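You operate a simulated robot arm through the tools that you are given. There is no shell and no other tool.

The job below is to be done with a simulated two-armed robot. You get a single attempt, and the scene is never put back.

Task
Dab the silver and black bolts in thread lock and drop them in the brown block.
Fine: silver in hole 1, black in hole 2.

It is judged by the outcome, as a careful person would: the job done as asked, and still so three seconds after it is handed in. It fails if anything else is knocked over, pushed out of place, dropped, spilled or broken.

Robot
Two 7-joint arms with two-finger grippers on one trunk that stands fixed in place. Base frame: the origin is at the foot of the trunk, x ahead of it, y to its left, z up. Units: m, degrees, N and s.
The left shoulder is at [0.06, 0.123, 0.945], the right one opposite. With the tool pointing down near the work surface each hand reaches from about 0.3 to 0.78 m from the base axis, measured 20 degrees to its own side. Payload 1.47 kg a hand.
The TCP of each hand is the grasp point between the finger pads, 0.016 m short of the fingertips. In the tool frame z runs along the fingers and y along their closing line. Largest opening 0.087 m; the body of the gripper starts 0.055 m behind the TCP.
Orientation is that of the tool frame in the base frame, as a unit quaternion [x, y, z, w]. With the fingers straight down and closing along the base's y, the tool's x points along the base's -x, its y along +y and its z along -z.

Tools
- The arms move only by the tool drive_tool. It takes "left_series", "right_series" or both (then of equal length, played together; a hand with none holds still); each is a list of rows, each a list of 3 entries, a list of its own where there are three numbers: the closure, from 0 (fully open) to 1 (shut), then the shift along the tool's x, y, z in m, then the turn, a rotation vector about the tool's x, y, z in rad. In form: [[hand, [x, y, z], [wx, wy, wz]], ...]. A call has 1 to 20 rows; each row shifts and turns the commanded pose from where the row before left it, along the tool's axes as they then stand. Each row takes 0.2 s and may step no farther than 0.05 m and 8.6 degrees from the row before; otherwise, or with a gripper value out of range, the whole call is refused. A pose out of reach is approached as far as the arm can. The call stops where the force on the tool passes 40 N (or 10 N more than at its start, if that is more) or the arm is blocked; 0.2 s more then pass. The fingers move at their own pace (about 0.153 m/s each) and stop on an object; they squeeze with about 25 N. The grip force told is the motor's: it shows also when the fingers shut on nothing. Time passes only in rows, and 0.2 s behind the last, so rows that do not move let the fingers close. It gives the time, the measured TCP pose, the force on the tool (base axes), the opening and the grip force at its end, in the units of the frame above (readings bear some noise), with the torque about the TCP (base axes, N m) and any sound that the robot's microphone picked up.
- Cameras (640 x 400 px; columns grow to the right, rows downward): "scene" is now at [0.0902, -0.0178, 1.5039]; the picture's right is [-0.21, -0.98, 0.00], its down [-0.69, 0.15, -0.71] and it looks along [0.69, -0.15, -0.71] (base axes); focal length 342 px, centre (320, 200). "left" rides on the left gripper at [0.073, -0.012, -0.09] in its tool frame; the picture's right is [0.16, 0.99, 0.00], its down [-0.72, 0.12, -0.68] and it looks along [-0.67, 0.11, 0.73] (tool axes); focal length 247 px, centre (320, 200). "right" rides on the right gripper at [0.073, 0.012, -0.09] in its tool frame; the picture's right is [-0.16, 0.99, 0.00], its down [-0.72, -0.12, -0.68] and it looks along [-0.67, -0.11, 0.73] (tool axes); focal length 247 px, centre (320, 200). There is no depth. A picture from a camera that has moved, and an enlarged one, comes with that camera's place and axes in the base frame and with its lens.
- camera(camera): a new picture of that camera. It takes no simulated time.
- move_column(by): slides the trunk up (or, below 0, down) by that many m; the arms and the scene camera ride with it, the base frame stays. It gives what a move gives, with no picture.
- pan_tilt(pan, tilt): turns the head with the scene camera to pan (to the left, within 120 degrees either way) and tilt (down, from -29 to 69), counted from straight ahead of the robot. It gives what a move gives.
- zoom(camera, box): a new picture of the part [left, top, right, bottom] of that camera's present view, enlarged. It takes no simulated time.
- hand_in(): hands the job in; it is judged then, once.

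Places have to be worked out from the pictures, the camera data and where the tool is seen. Open the grippers and draw the arms clear of the work before you hand the job in, unless the task says otherwise.

The tools are called after ">>>" as a command line: name --argument value ..., lists and objects as JSON in quotes. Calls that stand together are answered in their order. drive_tool: Moves the arms, as the interface text tells. Its arguments: {"type":"object","properties":{"left_series":{"type":"array","items":{"type":"array"}},"right_series":{"type":"array","items":{"type":"array"}}},"required":[]} The other tools are called the same way: move_column (by) slides the trunk up or down; pan_tilt (pan, tilt) turns the head that bears the scene camera; camera (camera) takes a picture; zoom (camera, box) takes an enlarged picture of a part of a camera's view; hand_in () hands the job in.

At the start:

```text
clock: 0.0
left_eef_pos: [0.6264, 0.0973, 1.0196]
left_tcp_rot: [0.0, 1.0, 0.0, 0.0]
left_contact_force: [0.2, -0.1, 0.5]
left_wrist_torque: [-0.01, -0.02, -0.01]
left_finger_gap: 0.0868
left_gripper_force: 0.0
right_eef_pos: [0.506, -0.4223, 1.0339]
right_tcp_rot: [0.0, 1.0, 0.0, -0.001]
right_contact_force: [0.0, 0.2, 0.2]
right_wrist_torque: [-0.01, 0.02, 0.0]
right_finger_gap: 0.087
right_gripper_force: 0.0
trunk travel left (down, up): [-0.1, 0.13]
head pan, tilt: [-12.1, 44.9]
```

scene: 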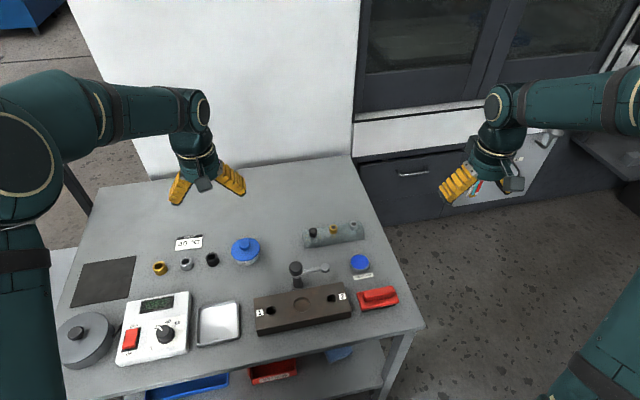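
right: 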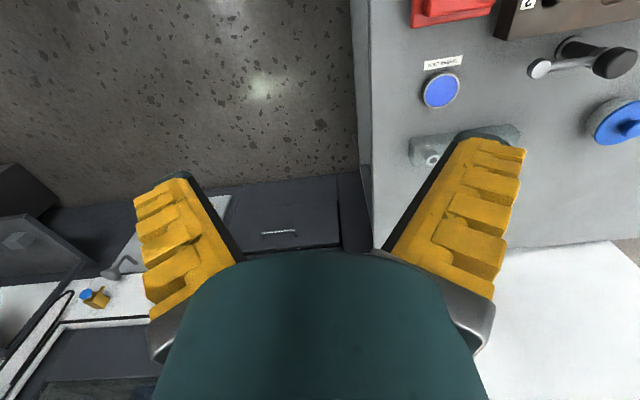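
left: 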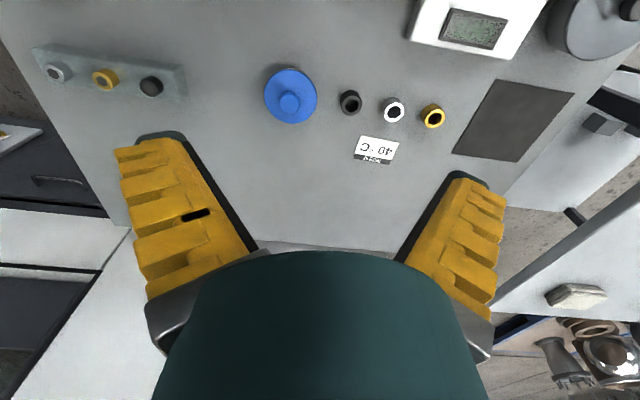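

I begin by looking closely at the bench: the bolts in the grey rack, the brown block, the pots and the labels.

>>> zoom --camera "scene" --box '[240, 200, 440, 350]'

>>> zoom --camera "scene" --box '[50, 220, 270, 380]'

>>> zoom --camera "left" --box '[20, 20, 480, 180]'

>>> zoom --camera "right" --box '[380, 0, 640, 180]'

```text
2.67 times, centred on (340, 275) of scene
camera zoom: at [0.0902, -0.0178, 1.5039], right [-0.21, -0.98, 0.0], down [-0.69, 0.15, -0.71], along [0.69, -0.15, -0.71], focal length 911 px, centre (267, 0)
```

zoom: 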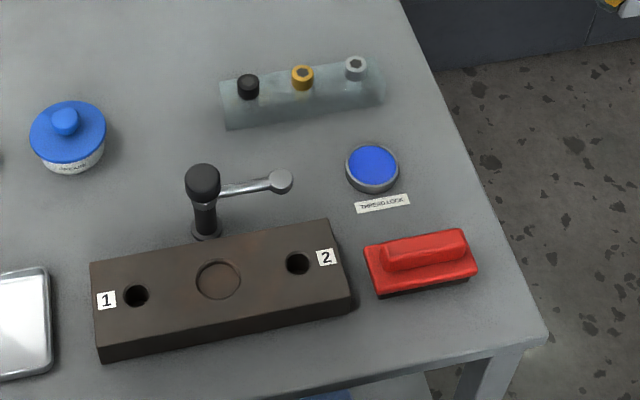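

```text
2.50 times, centred on (160, 300) of scene
camera zoom: at [0.0902, -0.0178, 1.5039], right [-0.21, -0.98, 0.0], down [-0.69, 0.15, -0.71], along [0.69, -0.15, -0.71], focal length 854 px, centre (720, -50)
```

zoom: 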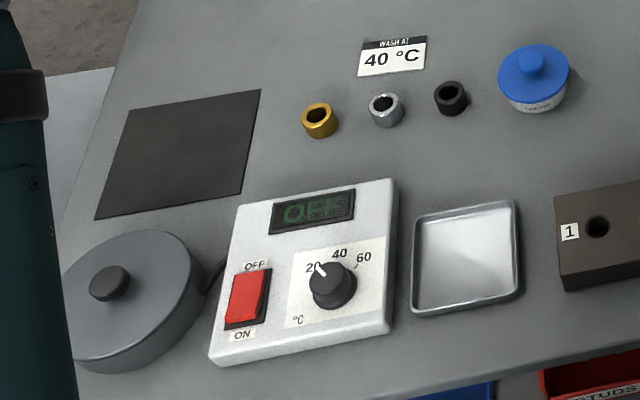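

```text
1.39 times, centred on (250, 100) of left
camera zoom: at [0.5533, 0.0856, 1.1102], right [-0.16, 0.99, 0.0], down [0.72, 0.12, 0.68], along [0.67, 0.11, -0.73], focal length 344 px, centre (417, 339)
```

zoom: 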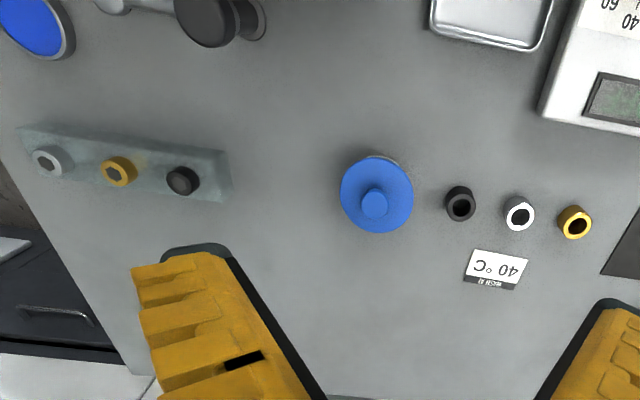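

```text
2.22 times, centred on (510, 90) of right
camera zoom: at [0.4339, -0.4105, 1.1235], right [0.16, 0.99, 0.0], down [0.72, -0.12, 0.68], along [0.67, -0.11, -0.73], focal length 549 px, centre (-102, 444)
```

zoom: 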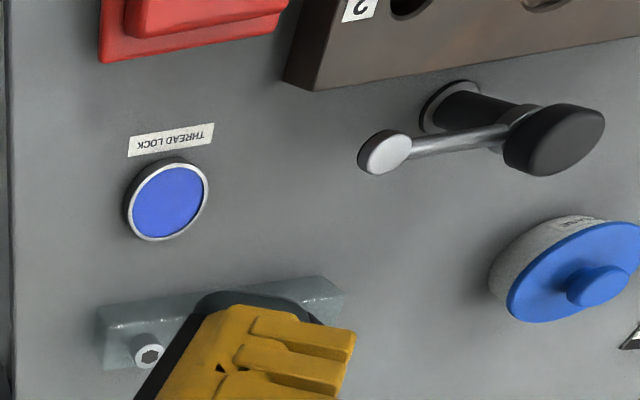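

The rack holds black, brass and silver socket-head bolts, and the dish labelled THREAD LOCK stands in front of it. I enlarge further to judge head heights, the dish and the holes.

>>> zoom --camera "scene" --box '[296, 210, 376, 260]'

>>> zoom --camera "scene" --box '[330, 240, 410, 290]'

>>> zoom --camera "scene" --box '[250, 270, 362, 340]'

>>> zoom --camera "scene" --box '[200, 230, 280, 280]'

>>> zoom --camera "left" --box '[20, 30, 200, 140]'

```text
8.00 times, centred on (336, 235) of scene
camera zoom: at [0.0902, -0.0178, 1.5039], right [-0.21, -0.98, 0.0], down [-0.69, 0.15, -0.71], along [0.69, -0.15, -0.71], focal length 2733 px, centre (192, -80)
```

zoom: 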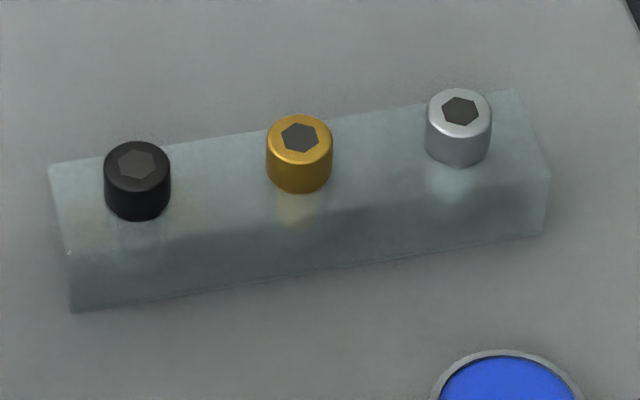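

```text
8.00 times, centred on (370, 265) of scene
camera zoom: at [0.0902, -0.0178, 1.5039], right [-0.21, -0.98, 0.0], down [-0.69, 0.15, -0.71], along [0.69, -0.15, -0.71], focal length 2733 px, centre (-80, -320)
```

zoom: 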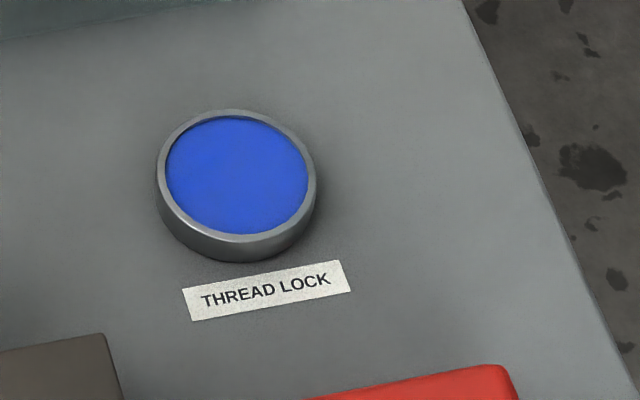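

```text
5.71 times, centred on (306, 305) of scene
camera zoom: at [0.0902, -0.0178, 1.5039], right [-0.21, -0.98, 0.0], down [-0.69, 0.15, -0.71], along [0.69, -0.15, -0.71], focal length 1952 px, centre (400, -400)
```

zoom: 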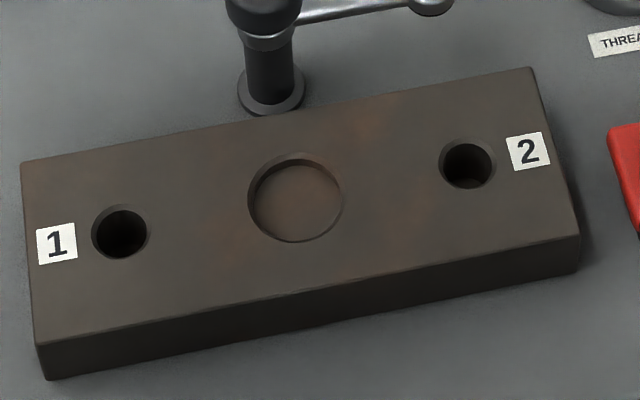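

```text
8.00 times, centred on (240, 255) of scene
camera zoom: at [0.0902, -0.0178, 1.5039], right [-0.21, -0.98, 0.0], down [-0.69, 0.15, -0.71], along [0.69, -0.15, -0.71], focal length 2733 px, centre (960, -240)
```

zoom: 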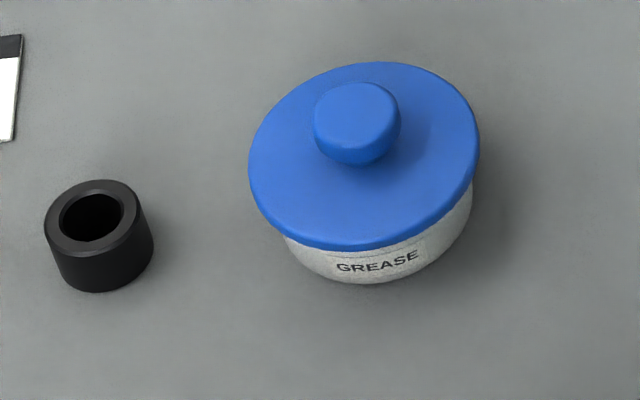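

```text
3.56 times, centred on (110, 85) of left
camera zoom: at [0.5533, 0.0856, 1.1102], right [-0.16, 0.99, 0.0], down [0.72, 0.12, 0.68], along [0.67, 0.11, -0.73], focal length 878 px, centre (1067, 609)
```

zoom: 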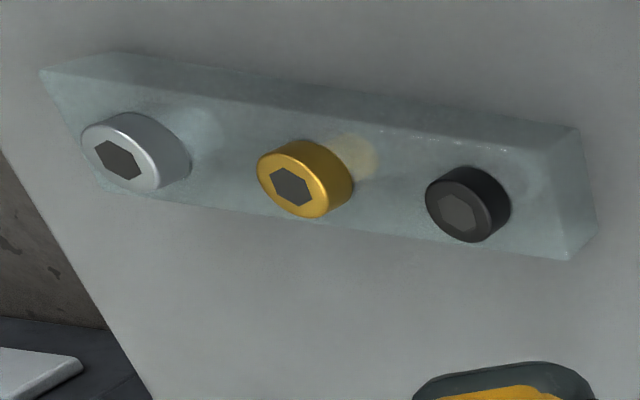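

Heads look about 23 mm wide and 16 mm tall, tops near z≈0.755, with silver at about (0.707,-0.248) and black at (0.714,-0.130); the block holes are near (0.493,0.014) and (0.493,-0.133). I move the right hand above the silver bolt, well high, and draw the left hand away to its side.

>>> drive_tool --right_series '[[0.0, [-0.0243, 0.0218, 0.0143], [0, 0, 0]], [0.0, [-0.0243, 0.0218, 0.0143], [0, 0, 0]], [0.0, [-0.0243, 0.0218, 0.0143], [0, 0, 0]], [0.0, [-0.0243, 0.0218, 0.0143], [0, 0, 0]], [0.0, [-0.0243, 0.0218, 0.0143], [0, 0, 0]], [0.0, [-0.0243, 0.0218, 0.0143], [0, 0, 0]], [0.0, [-0.0243, 0.0218, 0.0143], [0, 0, 0]], [0.0, [-0.0243, 0.0218, 0.0143], [0, 0, 0]], [0.0, [0, 0, 0], [0, 0, 0]]]' --left_series '[[0.0, [0.006, 0.022, 0], [0, 0, 0]], [0.0, [0.006, 0.022, 0], [0, 0, 0]], [0.0, [0.006, 0.022, 0], [0, 0, 0]], [0.0, [0.006, 0.022, 0], [0, 0, 0]], [0.0, [0.006, 0.022, 0], [0, 0, 0]], [0.0, [0.006, 0.022, 0], [0, 0, 0]], [0.0, [0.006, 0.022, 0], [0, 0, 0]], [0.0, [0.006, 0.022, 0], [0, 0, 0]], [0.0, [0, 0, 0], [0, 0, 0]]]'

```text
clock: 2.0
left_eef_pos: [0.5776, 0.2733, 1.0202]
left_tcp_rot: [-0.001, 1.0, 0.0, 0.0]
left_contact_force: [0.1, -0.4, -0.2]
left_wrist_torque: [0.02, -0.05, 0.0]
left_finger_gap: 0.0872
left_gripper_force: 0.1
right_eef_pos: [0.7012, -0.248, 0.9183]
right_tcp_rot: [0.0, 1.0, -0.001, 0.0]
right_contact_force: [-0.9, 0.2, 0.2]
right_wrist_torque: [0.02, -0.02, -0.01]
right_finger_gap: 0.0871
right_gripper_force: 0.1
trunk travel left (down, up): [-0.1, 0.13]
head pan, tilt: [-12.1, 44.9]
```

The right hand is at (0.701,-0.248,0.918). I take pictures to refine the silver bolt's place relative to the hand.

>>> camera --camera "right"

>>> camera --camera "scene"

>>> camera --camera "left"

```text
taken
camera right: at [0.6286, -0.2357, 1.0089], right [0.16, 0.99, 0.0], down [0.72, -0.12, 0.68], along [0.67, -0.11, -0.73], focal length 247 px, centre (320, 200)
```

right: 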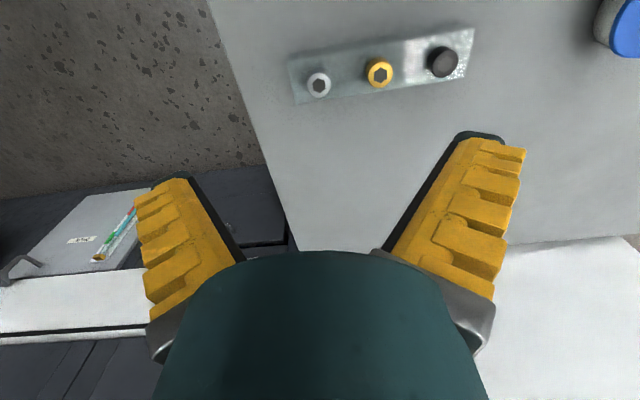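

```text
taken
camera scene: at [0.0897, -0.018, 1.504], right [-0.21, -0.98, 0.0], down [-0.69, 0.15, -0.71], along [0.69, -0.15, -0.71], focal length 342 px, centre (320, 200)
```

scene: 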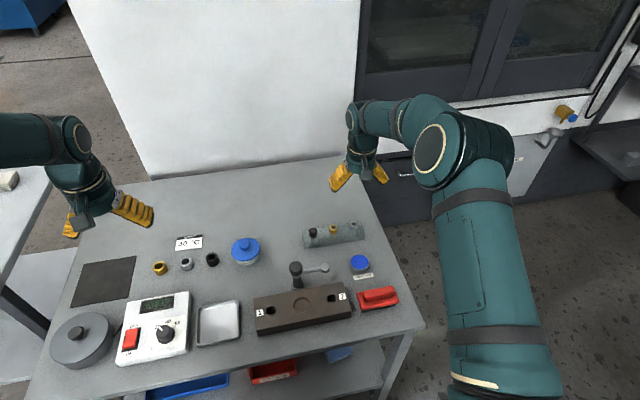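

```text
taken
camera left: at [0.5045, 0.2612, 1.11], right [-0.16, 0.99, 0.0], down [0.72, 0.12, 0.68], along [0.67, 0.11, -0.73], focal length 247 px, centre (320, 200)
```

left: 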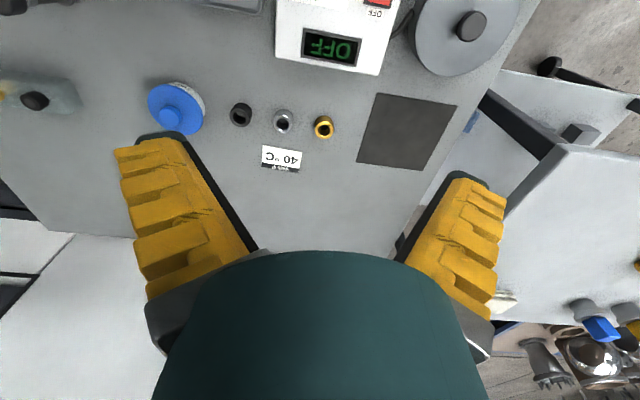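

Silver's head centre works out near (0.711,-0.249,0.752). I enlarge the wrist view to refine it.

>>> zoom --camera "right" --box '[270, 10, 510, 160]'

>>> zoom --camera "scene" --box '[290, 150, 410, 260]'

```text
2.67 times, centred on (390, 85) of right
camera zoom: at [0.6286, -0.2357, 1.0089], right [0.16, 0.99, 0.0], down [0.72, -0.12, 0.68], along [0.67, -0.11, -0.73], focal length 659 px, centre (133, 507)
```

zoom: 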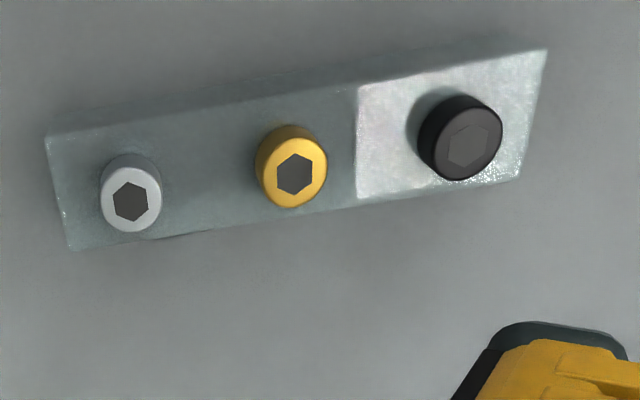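

```text
3.64 times, centred on (350, 205) of scene
camera zoom: at [0.0897, -0.018, 1.504], right [-0.21, -0.98, 0.0], down [-0.69, 0.15, -0.71], along [0.69, -0.15, -0.71], focal length 1242 px, centre (211, 182)
```

zoom: 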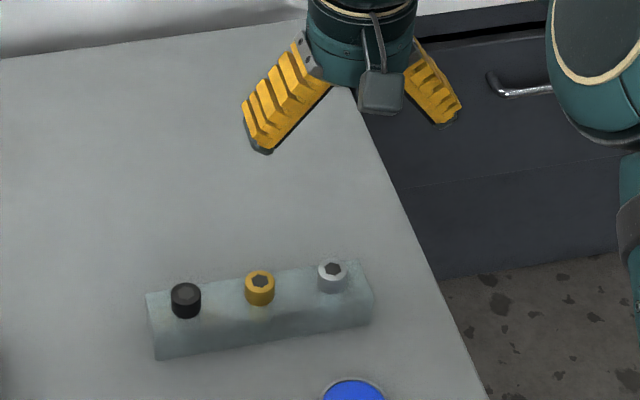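

Refined: silver at about (0.7115,-0.250,0.752), black at (0.711,-0.130). I part-close the fingers to about 48 mm so they clear the brass bolt and come down to z≈0.80.

>>> drive_tool --right_series '[[0.45, [-0.005, -0.001, 0.03], [0, 0, 0]], [0.45, [-0.0053, -0.001, 0.03], [0, 0, 0]], [0.45, [0, 0, 0.03], [0, 0, 0]], [0.45, [0, 0, 0.028], [0, 0, 0]], [0.45, [0, 0, 0], [0, 0, 0]]]'

```text
clock: 3.2
left_eef_pos: [0.5785, 0.2738, 1.0208]
left_tcp_rot: [-0.001, 1.0, 0.0, 0.0]
left_contact_force: [0.3, 0.3, 0.3]
left_wrist_torque: [0.0, 0.02, -0.01]
left_finger_gap: 0.0873
left_gripper_force: 0.0
right_eef_pos: [0.7103, -0.2486, 0.8015]
right_tcp_rot: [0.0, 1.0, 0.0, 0.0]
right_contact_force: [0.3, -0.5, 0.1]
right_wrist_torque: [0.0, 0.03, 0.01]
right_finger_gap: 0.0532
right_gripper_force: 3.7
trunk travel left (down, up): [-0.1, 0.13]
head pan, tilt: [-12.1, 44.9]
```

The hand is at (0.710,-0.249,0.8015) with about 5 cm opening. I check both views before going down over the head.

>>> camera --camera "right"

>>> zoom --camera "scene" --box '[290, 170, 410, 245]'

```text
taken
camera right: at [0.6385, -0.2371, 0.8913], right [0.16, 0.99, 0.0], down [0.72, -0.12, 0.68], along [0.67, -0.11, -0.73], focal length 247 px, centre (320, 200)
```

right: 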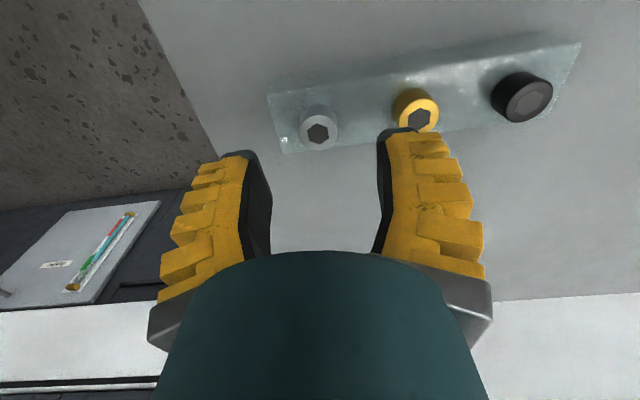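

```text
5.33 times, centred on (350, 208) of scene
camera zoom: at [0.0899, -0.0177, 1.504], right [-0.21, -0.98, 0.0], down [-0.69, 0.15, -0.71], along [0.69, -0.15, -0.71], focal length 1822 px, centre (160, 160)
```

zoom: 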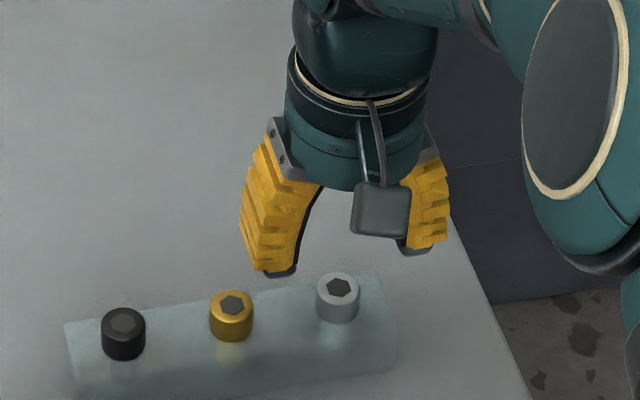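

Silver is centred between the fingers at about (0.711,-0.250), and the left finger should clear the brass head by ~1 cm. I lower to z≈0.757 so the fingertips sit just above the rack top.

>>> drive_tool --right_series '[[0.45, [-0.0007, -0.0014, 0.015], [0, 0, 0]], [0.45, [0, 0, 0.015], [0, 0, 0]], [0.45, [0, 0, 0.0145], [0, 0, 0]], [0.45, [0, 0, 0], [0, 0, 0]]]'

>>> camera --camera "right"

>>> zoom --camera "scene" --box '[290, 180, 410, 255]'

```text
clock: 4.2
left_eef_pos: [0.5794, 0.2739, 1.0201]
left_tcp_rot: [0.0, 1.0, -0.001, 0.0]
left_contact_force: [0.0, 0.0, -0.3]
left_wrist_torque: [0.0, 0.01, -0.03]
left_finger_gap: 0.087
left_gripper_force: 0.0
right_eef_pos: [0.7119, -0.2516, 0.7584]
right_tcp_rot: [0.0, 1.0, 0.001, 0.001]
right_contact_force: [0.5, -2.8, 6.4]
right_wrist_torque: [0.31, 0.0, -0.02]
right_finger_gap: 0.0523
right_gripper_force: 4.6
trunk travel left (down, up): [-0.1, 0.13]
head pan, tilt: [-12.1, 44.9]
```

```text
taken
camera right: at [0.6409, -0.2392, 0.8481], right [0.16, 0.99, 0.0], down [0.72, -0.12, 0.68], along [0.67, -0.11, -0.73], focal length 247 px, centre (320, 200)
```

right: 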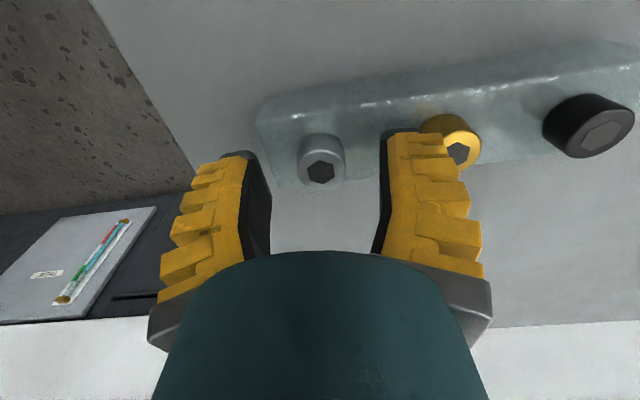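

```text
5.33 times, centred on (350, 218) of scene
camera zoom: at [0.0897, -0.0178, 1.504], right [-0.21, -0.98, 0.0], down [-0.69, 0.15, -0.71], along [0.69, -0.15, -0.71], focal length 1822 px, centre (160, 107)
```

zoom: 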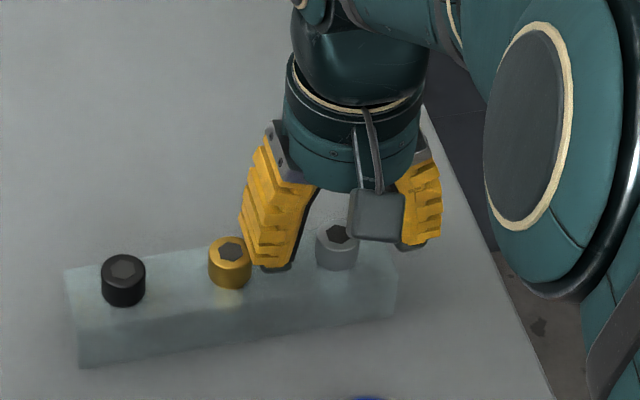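

The hand feels 6 N upward and a torque that says the left finger is touching something near the brass bolt. I raise a centimetre, narrow the fingers and look again.

>>> drive_tool --right_series '[[0.45, [0, 0, -0.012], [0, 0, 0]], [0.45, [0, 0, -0.012], [0, 0, 0]], [0.62, [0, 0, 0], [0, 0, 0]], [0.62, [0, 0, 0], [0, 0, 0]], [0.62, [0, 0, 0], [0, 0, 0]]]'

>>> camera --camera "right"

>>> zoom --camera "scene" --box '[290, 180, 410, 255]'

```text
clock: 5.4
left_eef_pos: [0.5787, 0.273, 1.0191]
left_tcp_rot: [0.0, 1.0, 0.0, 0.0]
left_contact_force: [0.1, -0.3, 0.3]
left_wrist_torque: [0.02, 0.04, 0.02]
left_finger_gap: 0.087
left_gripper_force: 0.0
right_eef_pos: [0.7129, -0.2507, 0.7808]
right_tcp_rot: [0.0, 1.0, -0.001, 0.0]
right_contact_force: [-0.3, 1.0, 0.1]
right_wrist_torque: [-0.01, -0.01, 0.01]
right_finger_gap: 0.039
right_gripper_force: 4.2
trunk travel left (down, up): [-0.1, 0.13]
head pan, tilt: [-12.1, 44.9]
```

```text
taken
camera right: at [0.6408, -0.2391, 0.8709], right [0.16, 0.99, 0.0], down [0.72, -0.12, 0.68], along [0.67, -0.11, -0.73], focal length 247 px, centre (320, 200)
```

right: 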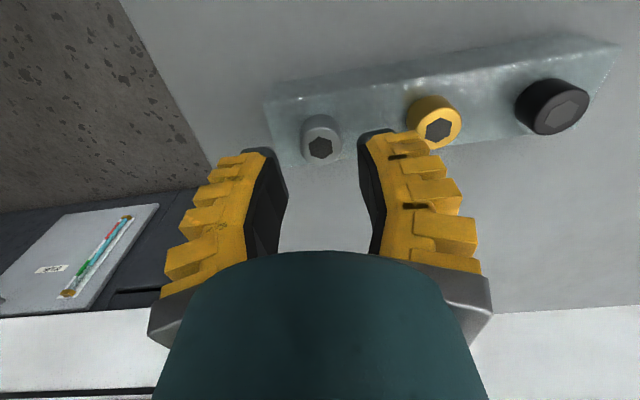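

```text
5.33 times, centred on (350, 218) of scene
camera zoom: at [0.0902, -0.0178, 1.5039], right [-0.21, -0.98, 0.0], down [-0.69, 0.15, -0.71], along [0.69, -0.15, -0.71], focal length 1822 px, centre (160, 107)
```

zoom: 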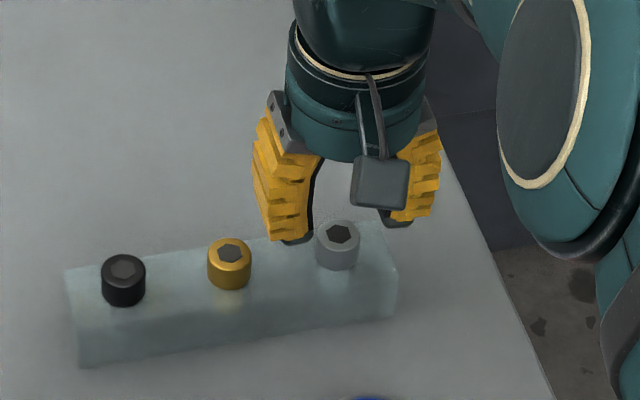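

The brass bolt and rack are unmoved, and silver sits at (0.711,-0.2505) with the fingers at 39 mm. I go down again with the narrower opening.

>>> drive_tool --right_series '[[0.62, [0.0012, 0, 0.008], [0, 0, 0]], [0.62, [0, 0, 0.008], [0, 0, 0]], [0.62, [0, 0, 0.007], [0, 0, 0]], [0.62, [0, 0, 0], [0, 0, 0]]]'

>>> camera --camera "right"

>>> zoom --camera "scene" --box '[290, 180, 410, 255]'

```text
clock: 6.4
left_eef_pos: [0.5801, 0.2728, 1.0203]
left_tcp_rot: [0.0, 1.0, 0.0, 0.0]
left_contact_force: [-0.2, 0.3, -0.1]
left_wrist_torque: [0.02, -0.03, 0.01]
left_finger_gap: 0.087
left_gripper_force: 0.0
right_eef_pos: [0.7103, -0.2513, 0.757]
right_tcp_rot: [0.0, 1.0, -0.001, 0.0]
right_contact_force: [0.3, -0.5, 0.9]
right_wrist_torque: [-0.01, 0.01, -0.03]
right_finger_gap: 0.0391
right_gripper_force: 4.4
trunk travel left (down, up): [-0.1, 0.13]
head pan, tilt: [-12.1, 44.9]
```

```text
taken
camera right: at [0.6388, -0.2396, 0.8469], right [0.16, 0.99, 0.0], down [0.72, -0.12, 0.68], along [0.67, -0.11, -0.73], focal length 247 px, centre (320, 200)
```

right: 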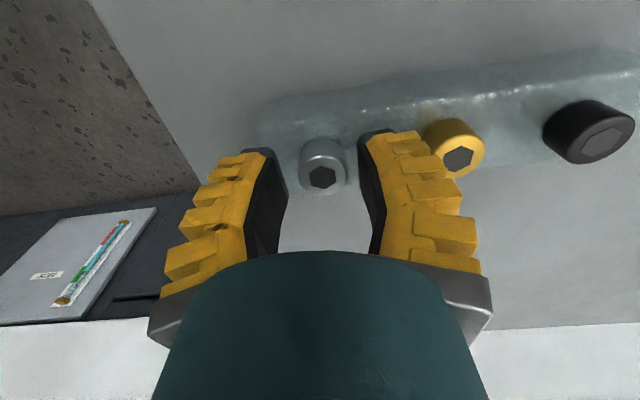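

```text
5.33 times, centred on (350, 218) of scene
camera zoom: at [0.0901, -0.0178, 1.5039], right [-0.21, -0.98, 0.0], down [-0.69, 0.15, -0.71], along [0.69, -0.15, -0.71], focal length 1822 px, centre (160, 107)
```

zoom: 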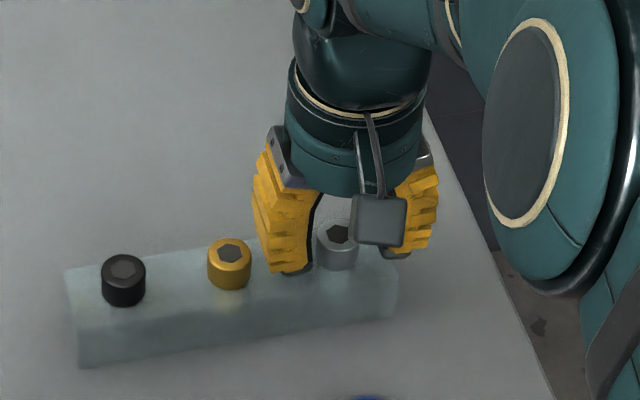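

No contact now and silver is between the fingertips. I close the fingers on the head.

>>> drive_tool --right_series '[[0.62, [0, 0.0005, 0.001], [0, 0, 0]], [0.8, [0, 0, 0], [0, 0, 0]], [1.0, [0, 0, 0], [0, 0, 0]], [1.0, [0, 0, 0], [0, 0, 0]], [1.0, [0, 0, 0], [0, 0, 0]]]'

>>> camera --camera "right"

```text
clock: 7.6
left_eef_pos: [0.5789, 0.274, 1.0197]
left_tcp_rot: [0.0, 1.0, 0.0, 0.0]
left_contact_force: [-0.3, -0.8, -0.2]
left_wrist_torque: [-0.02, 0.01, -0.02]
left_finger_gap: 0.087
left_gripper_force: 0.1
right_eef_pos: [0.7103, -0.2492, 0.7566]
right_tcp_rot: [0.0, 1.0, 0.0, 0.0]
right_contact_force: [1.9, 0.2, 2.2]
right_wrist_torque: [0.02, -0.03, 0.02]
right_finger_gap: 0.0177
right_gripper_force: 24.7
trunk travel left (down, up): [-0.1, 0.13]
head pan, tilt: [-12.1, 44.9]
```

```text
taken
camera right: at [0.6387, -0.2386, 0.8463], right [0.16, 0.99, 0.0], down [0.72, -0.12, 0.68], along [0.67, -0.11, -0.73], focal length 247 px, centre (320, 200)
```

right: 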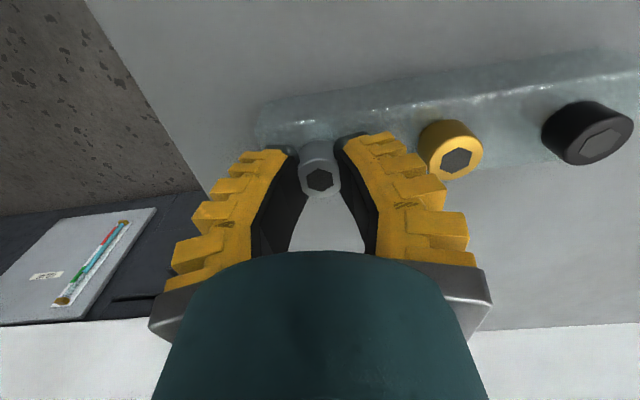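

The grip reads 24.7 N at an 18 mm gap with the head held. I lift straight up gently and look.

>>> drive_tool --right_series '[[1.0, [0, 0, -0.005], [0, 0, 0]], [1.0, [0, 0, -0.01], [0, 0, 0]], [1.0, [0, 0, -0.015], [0, 0, 0]], [1.0, [0, 0, -0.02], [0, 0, 0]], [1.0, [0, 0, -0.02], [0, 0, 0]], [1.0, [0, 0, -0.02], [0, 0, 0]], [1.0, [0, 0, 0], [0, 0, 0]]]'

>>> camera --camera "right"

>>> zoom --camera "scene" --box '[290, 160, 410, 235]'

>>> camera --camera "scene"

```text
clock: 9.2
left_eef_pos: [0.5777, 0.2737, 1.0192]
left_tcp_rot: [0.0, 1.0, -0.001, 0.001]
left_contact_force: [0.1, -0.4, 0.3]
left_wrist_torque: [0.02, 0.0, -0.03]
left_finger_gap: 0.0869
left_gripper_force: 0.1
right_eef_pos: [0.7065, -0.2513, 0.8493]
right_tcp_rot: [0.0, 1.0, 0.0, 0.0]
right_contact_force: [-0.3, 0.5, -0.2]
right_wrist_torque: [-0.02, 0.02, 0.01]
right_finger_gap: 0.017
right_gripper_force: 24.5
trunk travel left (down, up): [-0.1, 0.13]
head pan, tilt: [-12.1, 44.9]
```

```text
taken
camera right: at [0.6358, -0.2397, 0.9399], right [0.16, 0.99, 0.0], down [0.72, -0.12, 0.68], along [0.67, -0.11, -0.73], focal length 247 px, centre (320, 200)
```

right: 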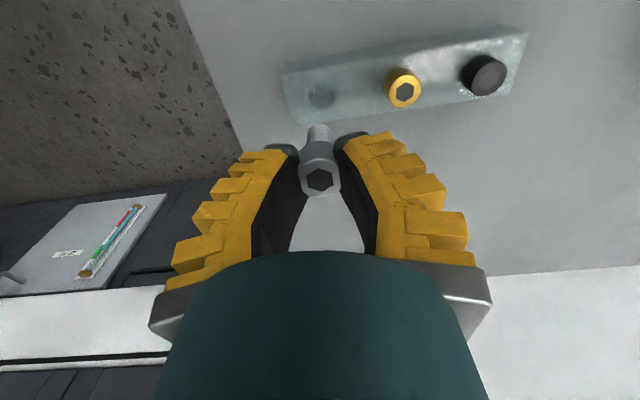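

```text
5.33 times, centred on (350, 198) of scene
camera zoom: at [0.0905, -0.0179, 1.5038], right [-0.21, -0.98, 0.0], down [-0.69, 0.15, -0.71], along [0.69, -0.15, -0.71], focal length 1822 px, centre (160, 213)
```

zoom: 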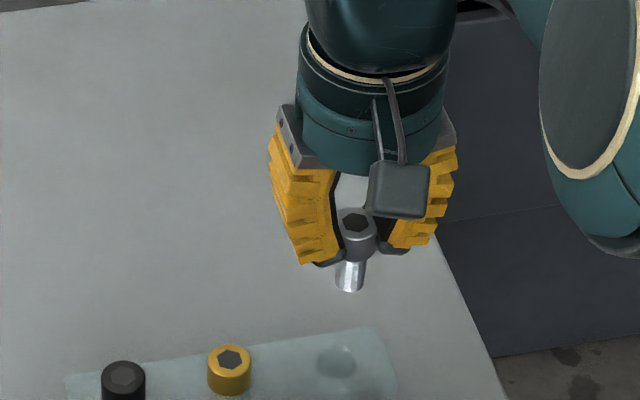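

```text
taken
camera scene: at [0.0905, -0.0179, 1.5038], right [-0.21, -0.98, 0.0], down [-0.69, 0.15, -0.71], along [0.69, -0.15, -0.71], focal length 342 px, centre (320, 200)
```

scene: 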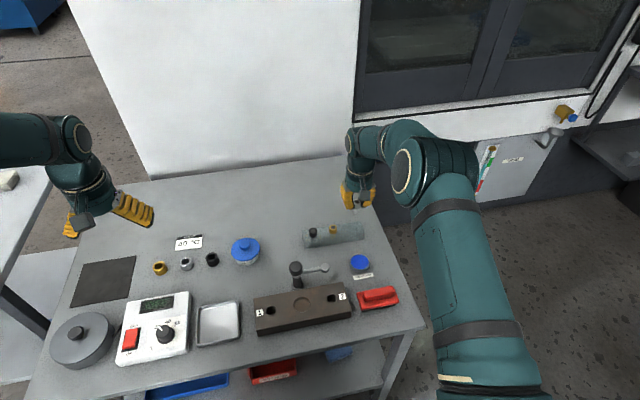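

The silver bolt is held upright; the shank tip hangs about 46 mm below the TCP, and the bench top is near z≈0.71. I carry it at this height to above the thread-lock dish (about (0.60,-0.238)).

>>> drive_tool --right_series '[[1.0, [0.02, 0.003, 0], [0, 0, 0]], [1.0, [0.027, 0.003, 0], [0, 0, 0]], [1.0, [0.027, 0.004, 0], [0, 0, 0]], [1.0, [0.027, 0.003, 0], [0, 0, 0]], [1.0, [0.01, 0.0, 0], [0, 0, 0]], [1.0, [0, 0, 0], [0, 0, 0]]]'

>>> camera --camera "right"

>>> zoom --camera "scene" --box '[300, 200, 420, 275]'

```text
clock: 10.6
left_eef_pos: [0.5784, 0.2723, 1.02]
left_tcp_rot: [0.001, 1.0, 0.0, -0.001]
left_contact_force: [0.2, -0.4, -0.4]
left_wrist_torque: [0.01, -0.02, -0.03]
left_finger_gap: 0.0871
left_gripper_force: 0.1
right_eef_pos: [0.5977, -0.238, 0.848]
right_tcp_rot: [0.0, 1.0, 0.0, 0.001]
right_contact_force: [0.7, 0.3, -1.2]
right_wrist_torque: [0.01, 0.01, -0.02]
right_finger_gap: 0.0168
right_gripper_force: 25.2
trunk travel left (down, up): [-0.1, 0.13]
head pan, tilt: [-12.1, 44.9]
```

```text
taken
camera right: at [0.5258, -0.2266, 0.9373], right [0.16, 0.99, 0.0], down [0.72, -0.12, 0.68], along [0.67, -0.11, -0.73], focal length 247 px, centre (320, 200)
```

right: 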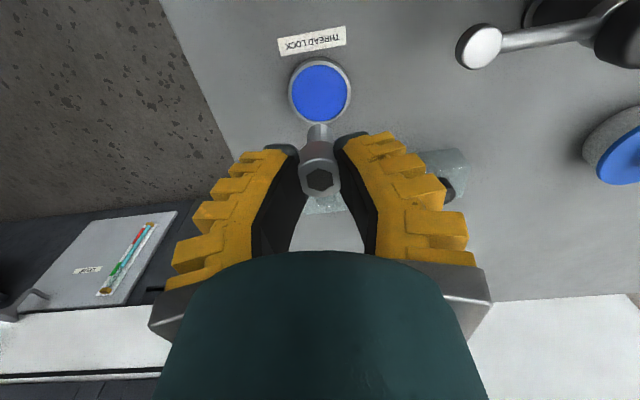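

```text
5.33 times, centred on (360, 238) of scene
camera zoom: at [0.0902, -0.0178, 1.5039], right [-0.21, -0.98, 0.0], down [-0.69, 0.15, -0.71], along [0.69, -0.15, -0.71], focal length 1822 px, centre (107, 0)
```

zoom: 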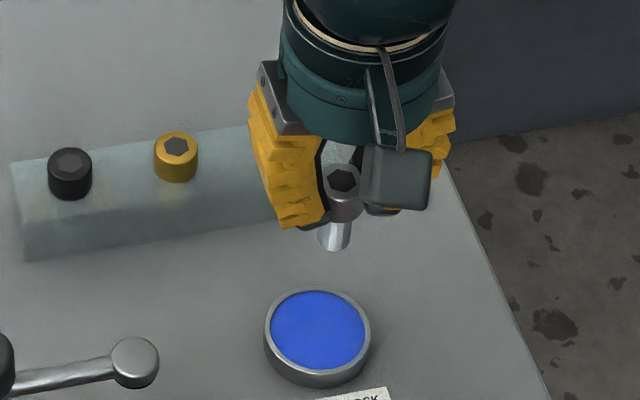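

The dish centre works out at about (0.599,-0.2385) with its rim near z≈0.721, right below the bolt. I lower in small steps until the tip is about at rim level.

>>> drive_tool --right_series '[[1.0, [-0.0013, -0.0004, 0.02], [0, 0, 0]], [1.0, [0, 0, 0.02], [0, 0, 0]], [1.0, [0, 0, 0.018], [0, 0, 0]], [1.0, [0, 0, 0.012], [0, 0, 0]], [1.0, [0, 0, 0.008], [0, 0, 0]], [1.0, [0, 0, 0], [0, 0, 0]]]'

>>> camera --camera "right"

>>> zoom --camera "scene" --box '[320, 230, 400, 280]'

```text
clock: 12.0
left_eef_pos: [0.5785, 0.2741, 1.0206]
left_tcp_rot: [0.0, 1.0, 0.0, 0.0]
left_contact_force: [-0.5, 0.7, -0.5]
left_wrist_torque: [0.0, -0.01, 0.02]
left_finger_gap: 0.0871
left_gripper_force: 0.1
right_eef_pos: [0.5988, -0.2377, 0.7708]
right_tcp_rot: [0.0, 1.0, -0.001, 0.001]
right_contact_force: [-0.4, -0.2, -1.2]
right_wrist_torque: [-0.02, -0.01, 0.0]
right_finger_gap: 0.0167
right_gripper_force: 25.1
trunk travel left (down, up): [-0.1, 0.13]
head pan, tilt: [-12.1, 44.9]
```

```text
taken
camera right: at [0.5276, -0.2262, 0.8601], right [0.16, 0.99, 0.0], down [0.72, -0.12, 0.68], along [0.67, -0.11, -0.73], focal length 247 px, centre (320, 200)
```

right: 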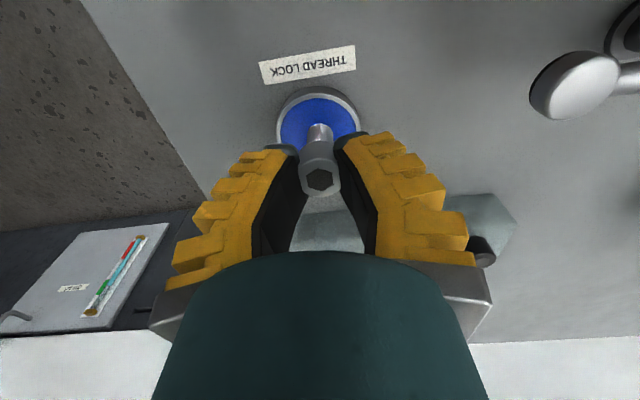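

```text
8.00 times, centred on (360, 255) of scene
camera zoom: at [0.0902, -0.0178, 1.5039], right [-0.21, -0.98, 0.0], down [-0.69, 0.15, -0.71], along [0.69, -0.15, -0.71], focal length 2733 px, centre (0, -240)
```

zoom: 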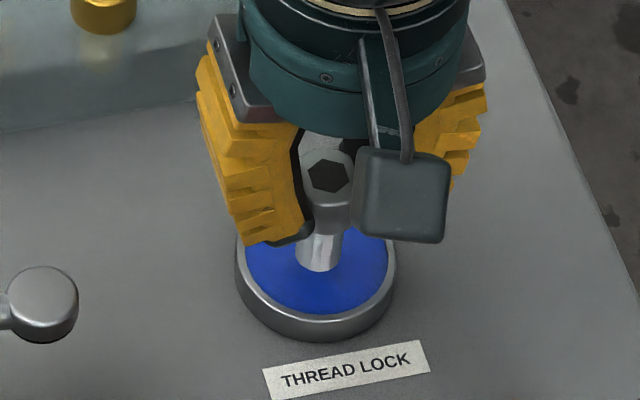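

The tip hovers right over the middle of the liquid. I lower another 9 mm in small steps to wet the thread, holding briefly.

>>> drive_tool --right_series '[[1.0, [0, 0, 0.003], [0, 0, 0]], [1.0, [0, 0, 0.003], [0, 0, 0]], [1.0, [0, 0, 0.003], [0, 0, 0]], [1.0, [0, 0, 0], [0, 0, 0]]]'

>>> zoom --camera "scene" --box '[320, 230, 400, 280]'

>>> zoom --camera "right" --box '[240, 60, 400, 160]'

```text
clock: 13.0
left_eef_pos: [0.5787, 0.2745, 1.0198]
left_tcp_rot: [0.0, 1.0, 0.0, 0.0]
left_contact_force: [0.0, -0.3, -0.2]
left_wrist_torque: [0.01, -0.01, -0.01]
left_finger_gap: 0.087
left_gripper_force: 0.0
right_eef_pos: [0.6002, -0.2379, 0.7618]
right_tcp_rot: [0.0, 1.0, 0.0, 0.001]
right_contact_force: [0.7, 1.2, 1.1]
right_wrist_torque: [0.03, -0.03, -0.01]
right_finger_gap: 0.0163
right_gripper_force: 25.7
trunk travel left (down, up): [-0.1, 0.13]
head pan, tilt: [-12.1, 44.9]
```

```text
8.00 times, centred on (360, 255) of scene
camera zoom: at [0.09, -0.0177, 1.5039], right [-0.21, -0.98, 0.0], down [-0.69, 0.15, -0.71], along [0.69, -0.15, -0.71], focal length 2733 px, centre (0, -240)
```

zoom: 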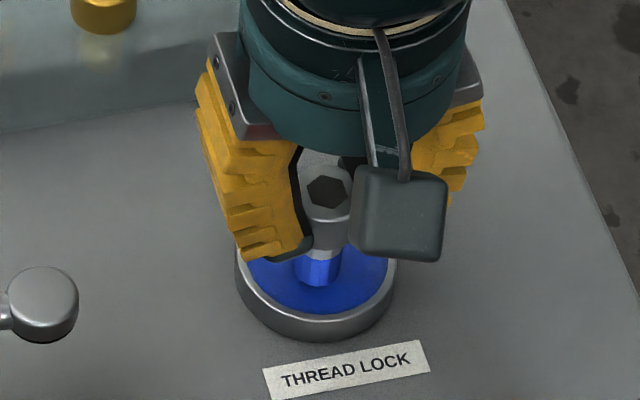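

```text
4.00 times, centred on (320, 110) of right
camera zoom: at [0.5278, -0.2267, 0.8506], right [0.16, 0.99, 0.0], down [0.72, -0.12, 0.68], along [0.67, -0.11, -0.73], focal length 988 px, centre (320, 560)
```

zoom: 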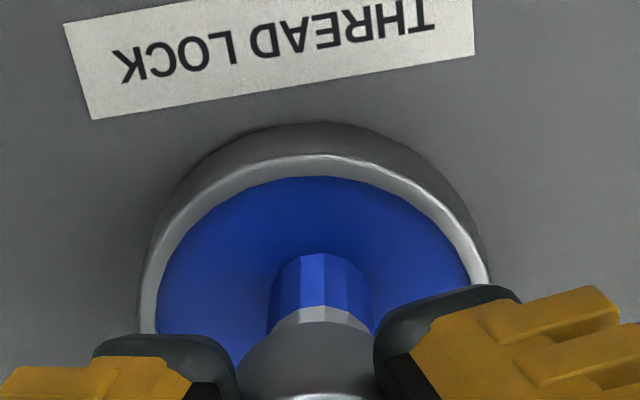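

The lower part of the shank has turned blue, so the silver bolt is dabbed. I lift slowly, pause over the dish, and look at the bolt.

>>> drive_tool --right_series '[[1.0, [0, 0, -0.003], [0, 0, 0]], [1.0, [0, 0, -0.004], [0, 0, 0]], [1.0, [0, 0, -0.006], [0, 0, 0]], [1.0, [0, 0, -0.01], [0, 0, 0]], [1.0, [0, 0, 0], [0, 0, 0]], [1.0, [0, 0, 0], [0, 0, 0]], [1.0, [0, 0, -0.02], [0, 0, 0]], [1.0, [0, 0, -0.025], [0, 0, 0]], [1.0, [0, 0, -0.025], [0, 0, 0]], [1.0, [0, 0, -0.02], [0, 0, 0]], [1.0, [0, 0, 0], [0, 0, 0]]]'

>>> zoom --camera "scene" --box '[300, 190, 420, 265]'

```text
clock: 15.4
left_eef_pos: [0.5789, 0.2731, 1.0207]
left_tcp_rot: [0.0, 1.0, 0.0, -0.001]
left_contact_force: [1.1, -0.6, 0.0]
left_wrist_torque: [-0.04, 0.01, -0.01]
left_finger_gap: 0.087
left_gripper_force: 0.0
right_eef_pos: [0.6006, -0.2401, 0.8741]
right_tcp_rot: [0.0, 1.0, 0.001, 0.0]
right_contact_force: [-0.1, -0.1, -1.5]
right_wrist_torque: [-0.04, 0.05, 0.01]
right_finger_gap: 0.016
right_gripper_force: 25.1
trunk travel left (down, up): [-0.1, 0.13]
head pan, tilt: [-12.1, 44.9]
```

```text
5.33 times, centred on (360, 228) of scene
camera zoom: at [0.0904, -0.0178, 1.5039], right [-0.21, -0.98, 0.0], down [-0.69, 0.15, -0.71], along [0.69, -0.15, -0.71], focal length 1822 px, centre (107, 53)
```

zoom: 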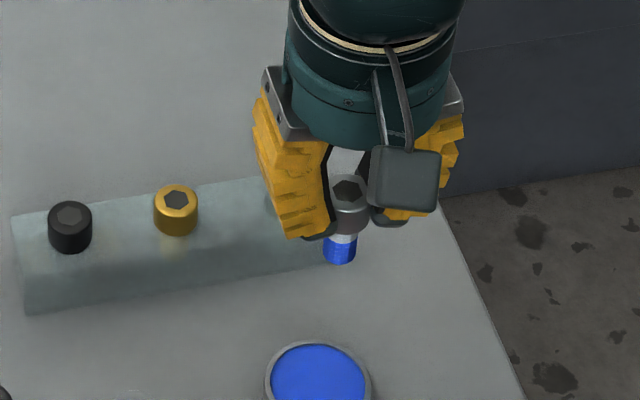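

The shank is clearly blue. I carry the bolt at this height toward hole 1, moving back in x first so it stays well away from the crank.

>>> drive_tool --right_series '[[1.0, [0.036, 0.01, 0], [0, 0, 0]], [1.0, [0.036, 0.01, 0], [0, 0, 0]], [1.0, [0.036, 0.01, 0], [0, 0, 0]], [1.0, [0, 0.032, 0], [0, 0, 0]], [1.0, [0, 0.032, 0], [0, 0, 0]], [1.0, [0, 0.032, 0], [0, 0, 0]], [1.0, [0, 0.032, 0], [0, 0, 0]], [1.0, [0, 0.032, 0], [0, 0, 0]], [1.0, [0, 0.032, 0], [0, 0, 0]], [1.0, [0, 0.031, 0], [0, 0, 0]], [1.0, [0, 0, 0], [0, 0, 0]]]'

>>> camera --camera "right"

>>> camera --camera "scene"

>>> zoom --camera "scene" --box '[230, 240, 370, 340]'

```text
clock: 17.8
left_eef_pos: [0.5788, 0.2742, 1.0196]
left_tcp_rot: [0.0, 1.0, 0.0, 0.0]
left_contact_force: [1.2, 0.7, 0.6]
left_wrist_torque: [0.0, 0.04, 0.01]
left_finger_gap: 0.0868
left_gripper_force: 0.0
right_eef_pos: [0.4924, 0.015, 0.873]
right_tcp_rot: [0.001, 1.0, 0.0, 0.0]
right_contact_force: [0.4, 0.2, -1.0]
right_wrist_torque: [0.01, -0.03, -0.02]
right_finger_gap: 0.0154
right_gripper_force: 24.6
trunk travel left (down, up): [-0.1, 0.13]
head pan, tilt: [-12.1, 44.9]
```

```text
taken
camera right: at [0.421, 0.0275, 0.9622], right [0.16, 0.99, 0.0], down [0.72, -0.12, 0.68], along [0.67, -0.11, -0.73], focal length 247 px, centre (320, 200)
```

right: 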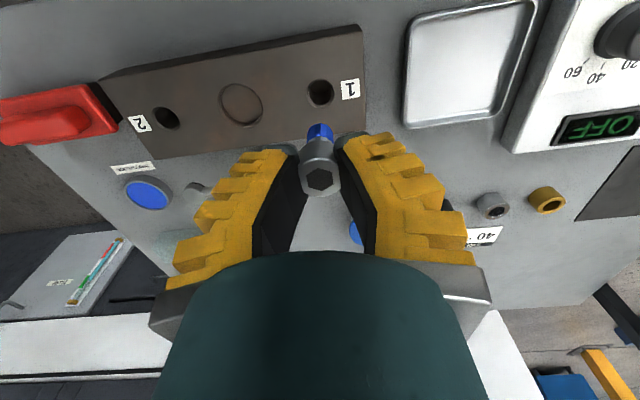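

```text
taken
camera scene: at [0.0902, -0.018, 1.5039], right [-0.21, -0.98, 0.0], down [-0.69, 0.15, -0.71], along [0.69, -0.15, -0.71], focal length 342 px, centre (320, 200)
```

scene: 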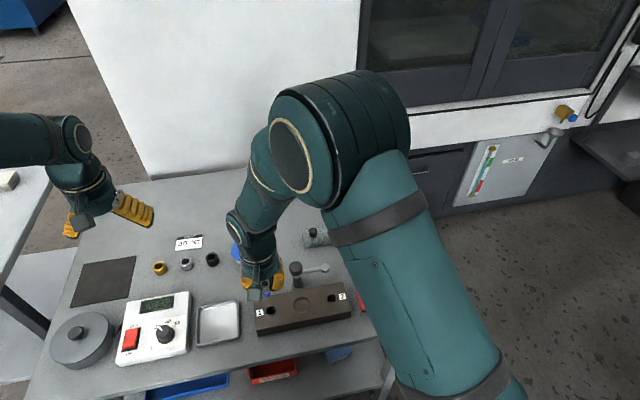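

```text
4.00 times, centred on (300, 290) of scene
camera zoom: at [0.0902, -0.018, 1.5039], right [-0.21, -0.98, 0.0], down [-0.69, 0.15, -0.71], along [0.69, -0.15, -0.71], focal length 1366 px, centre (400, -160)
```

zoom: 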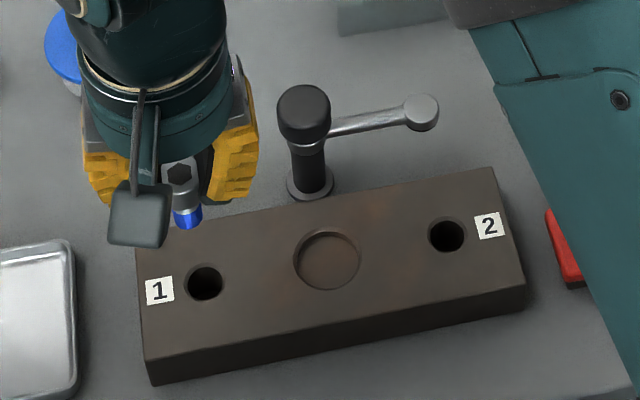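

Hole 1 triangulates to about (0.499,0.015) with the block top at z≈0.738. I shift 6 mm forward and lower until the tip is about 1 cm above the block, then check alignment.

>>> drive_tool --right_series '[[1.0, [-0.0064, 0, 0.02], [0, 0, 0]], [1.0, [0, 0, 0.02], [0, 0, 0]], [1.0, [0, 0, 0.02], [0, 0, 0]], [1.0, [0, 0, 0.018], [0, 0, 0]], [1.0, [0, 0, 0], [0, 0, 0]]]'

>>> camera --camera "right"

>>> zoom --camera "right" --box '[240, 70, 400, 170]'

>>> zoom --camera "scene" --box '[230, 265, 310, 315]'

```text
clock: 19.0
left_eef_pos: [0.5788, 0.2734, 1.0197]
left_tcp_rot: [0.0, 1.0, 0.001, 0.0]
left_contact_force: [-0.8, 0.5, 0.2]
left_wrist_torque: [0.0, 0.02, 0.02]
left_finger_gap: 0.0874
left_gripper_force: 0.1
right_eef_pos: [0.4984, 0.0178, 0.7957]
right_tcp_rot: [0.0, 1.0, 0.0, -0.001]
right_contact_force: [-0.5, 0.0, -1.0]
right_wrist_torque: [0.01, -0.02, 0.02]
right_finger_gap: 0.015
right_gripper_force: 24.7
trunk travel left (down, up): [-0.1, 0.13]
head pan, tilt: [-12.1, 44.9]
```

```text
taken
camera right: at [0.4263, 0.0285, 0.8851], right [0.16, 0.99, 0.0], down [0.72, -0.12, 0.68], along [0.67, -0.11, -0.73], focal length 247 px, centre (320, 200)
```

right: 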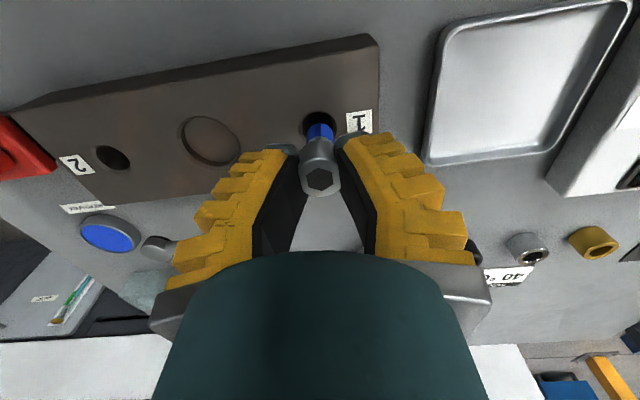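

```text
4.00 times, centred on (320, 120) of right
camera zoom: at [0.4263, 0.0285, 0.8851], right [0.16, 0.99, 0.0], down [0.72, -0.12, 0.68], along [0.67, -0.11, -0.73], focal length 988 px, centre (320, 520)
```

zoom: 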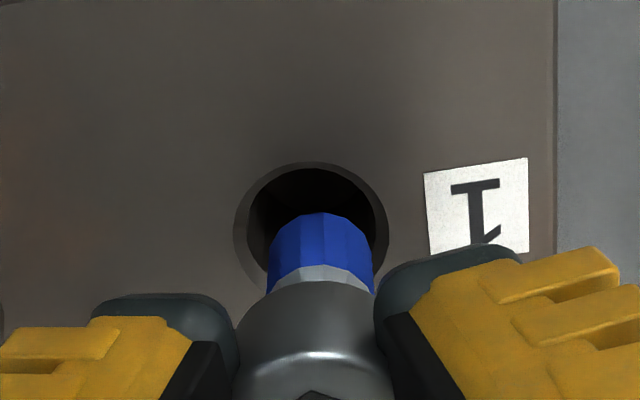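

```text
8.00 times, centred on (270, 290) of scene
camera zoom: at [0.0901, -0.0178, 1.5039], right [-0.21, -0.98, 0.0], down [-0.69, 0.15, -0.71], along [0.69, -0.15, -0.71], focal length 2733 px, centre (720, -520)
```

zoom: 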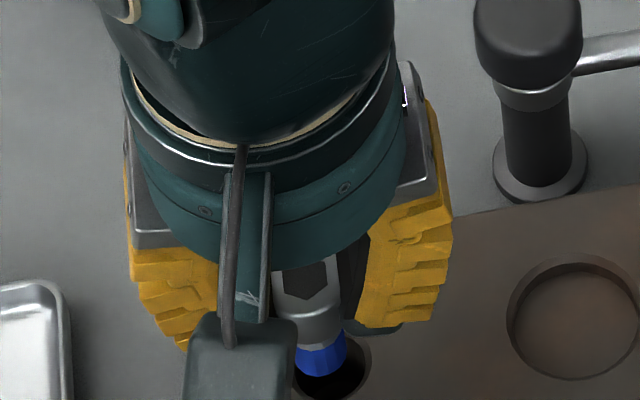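

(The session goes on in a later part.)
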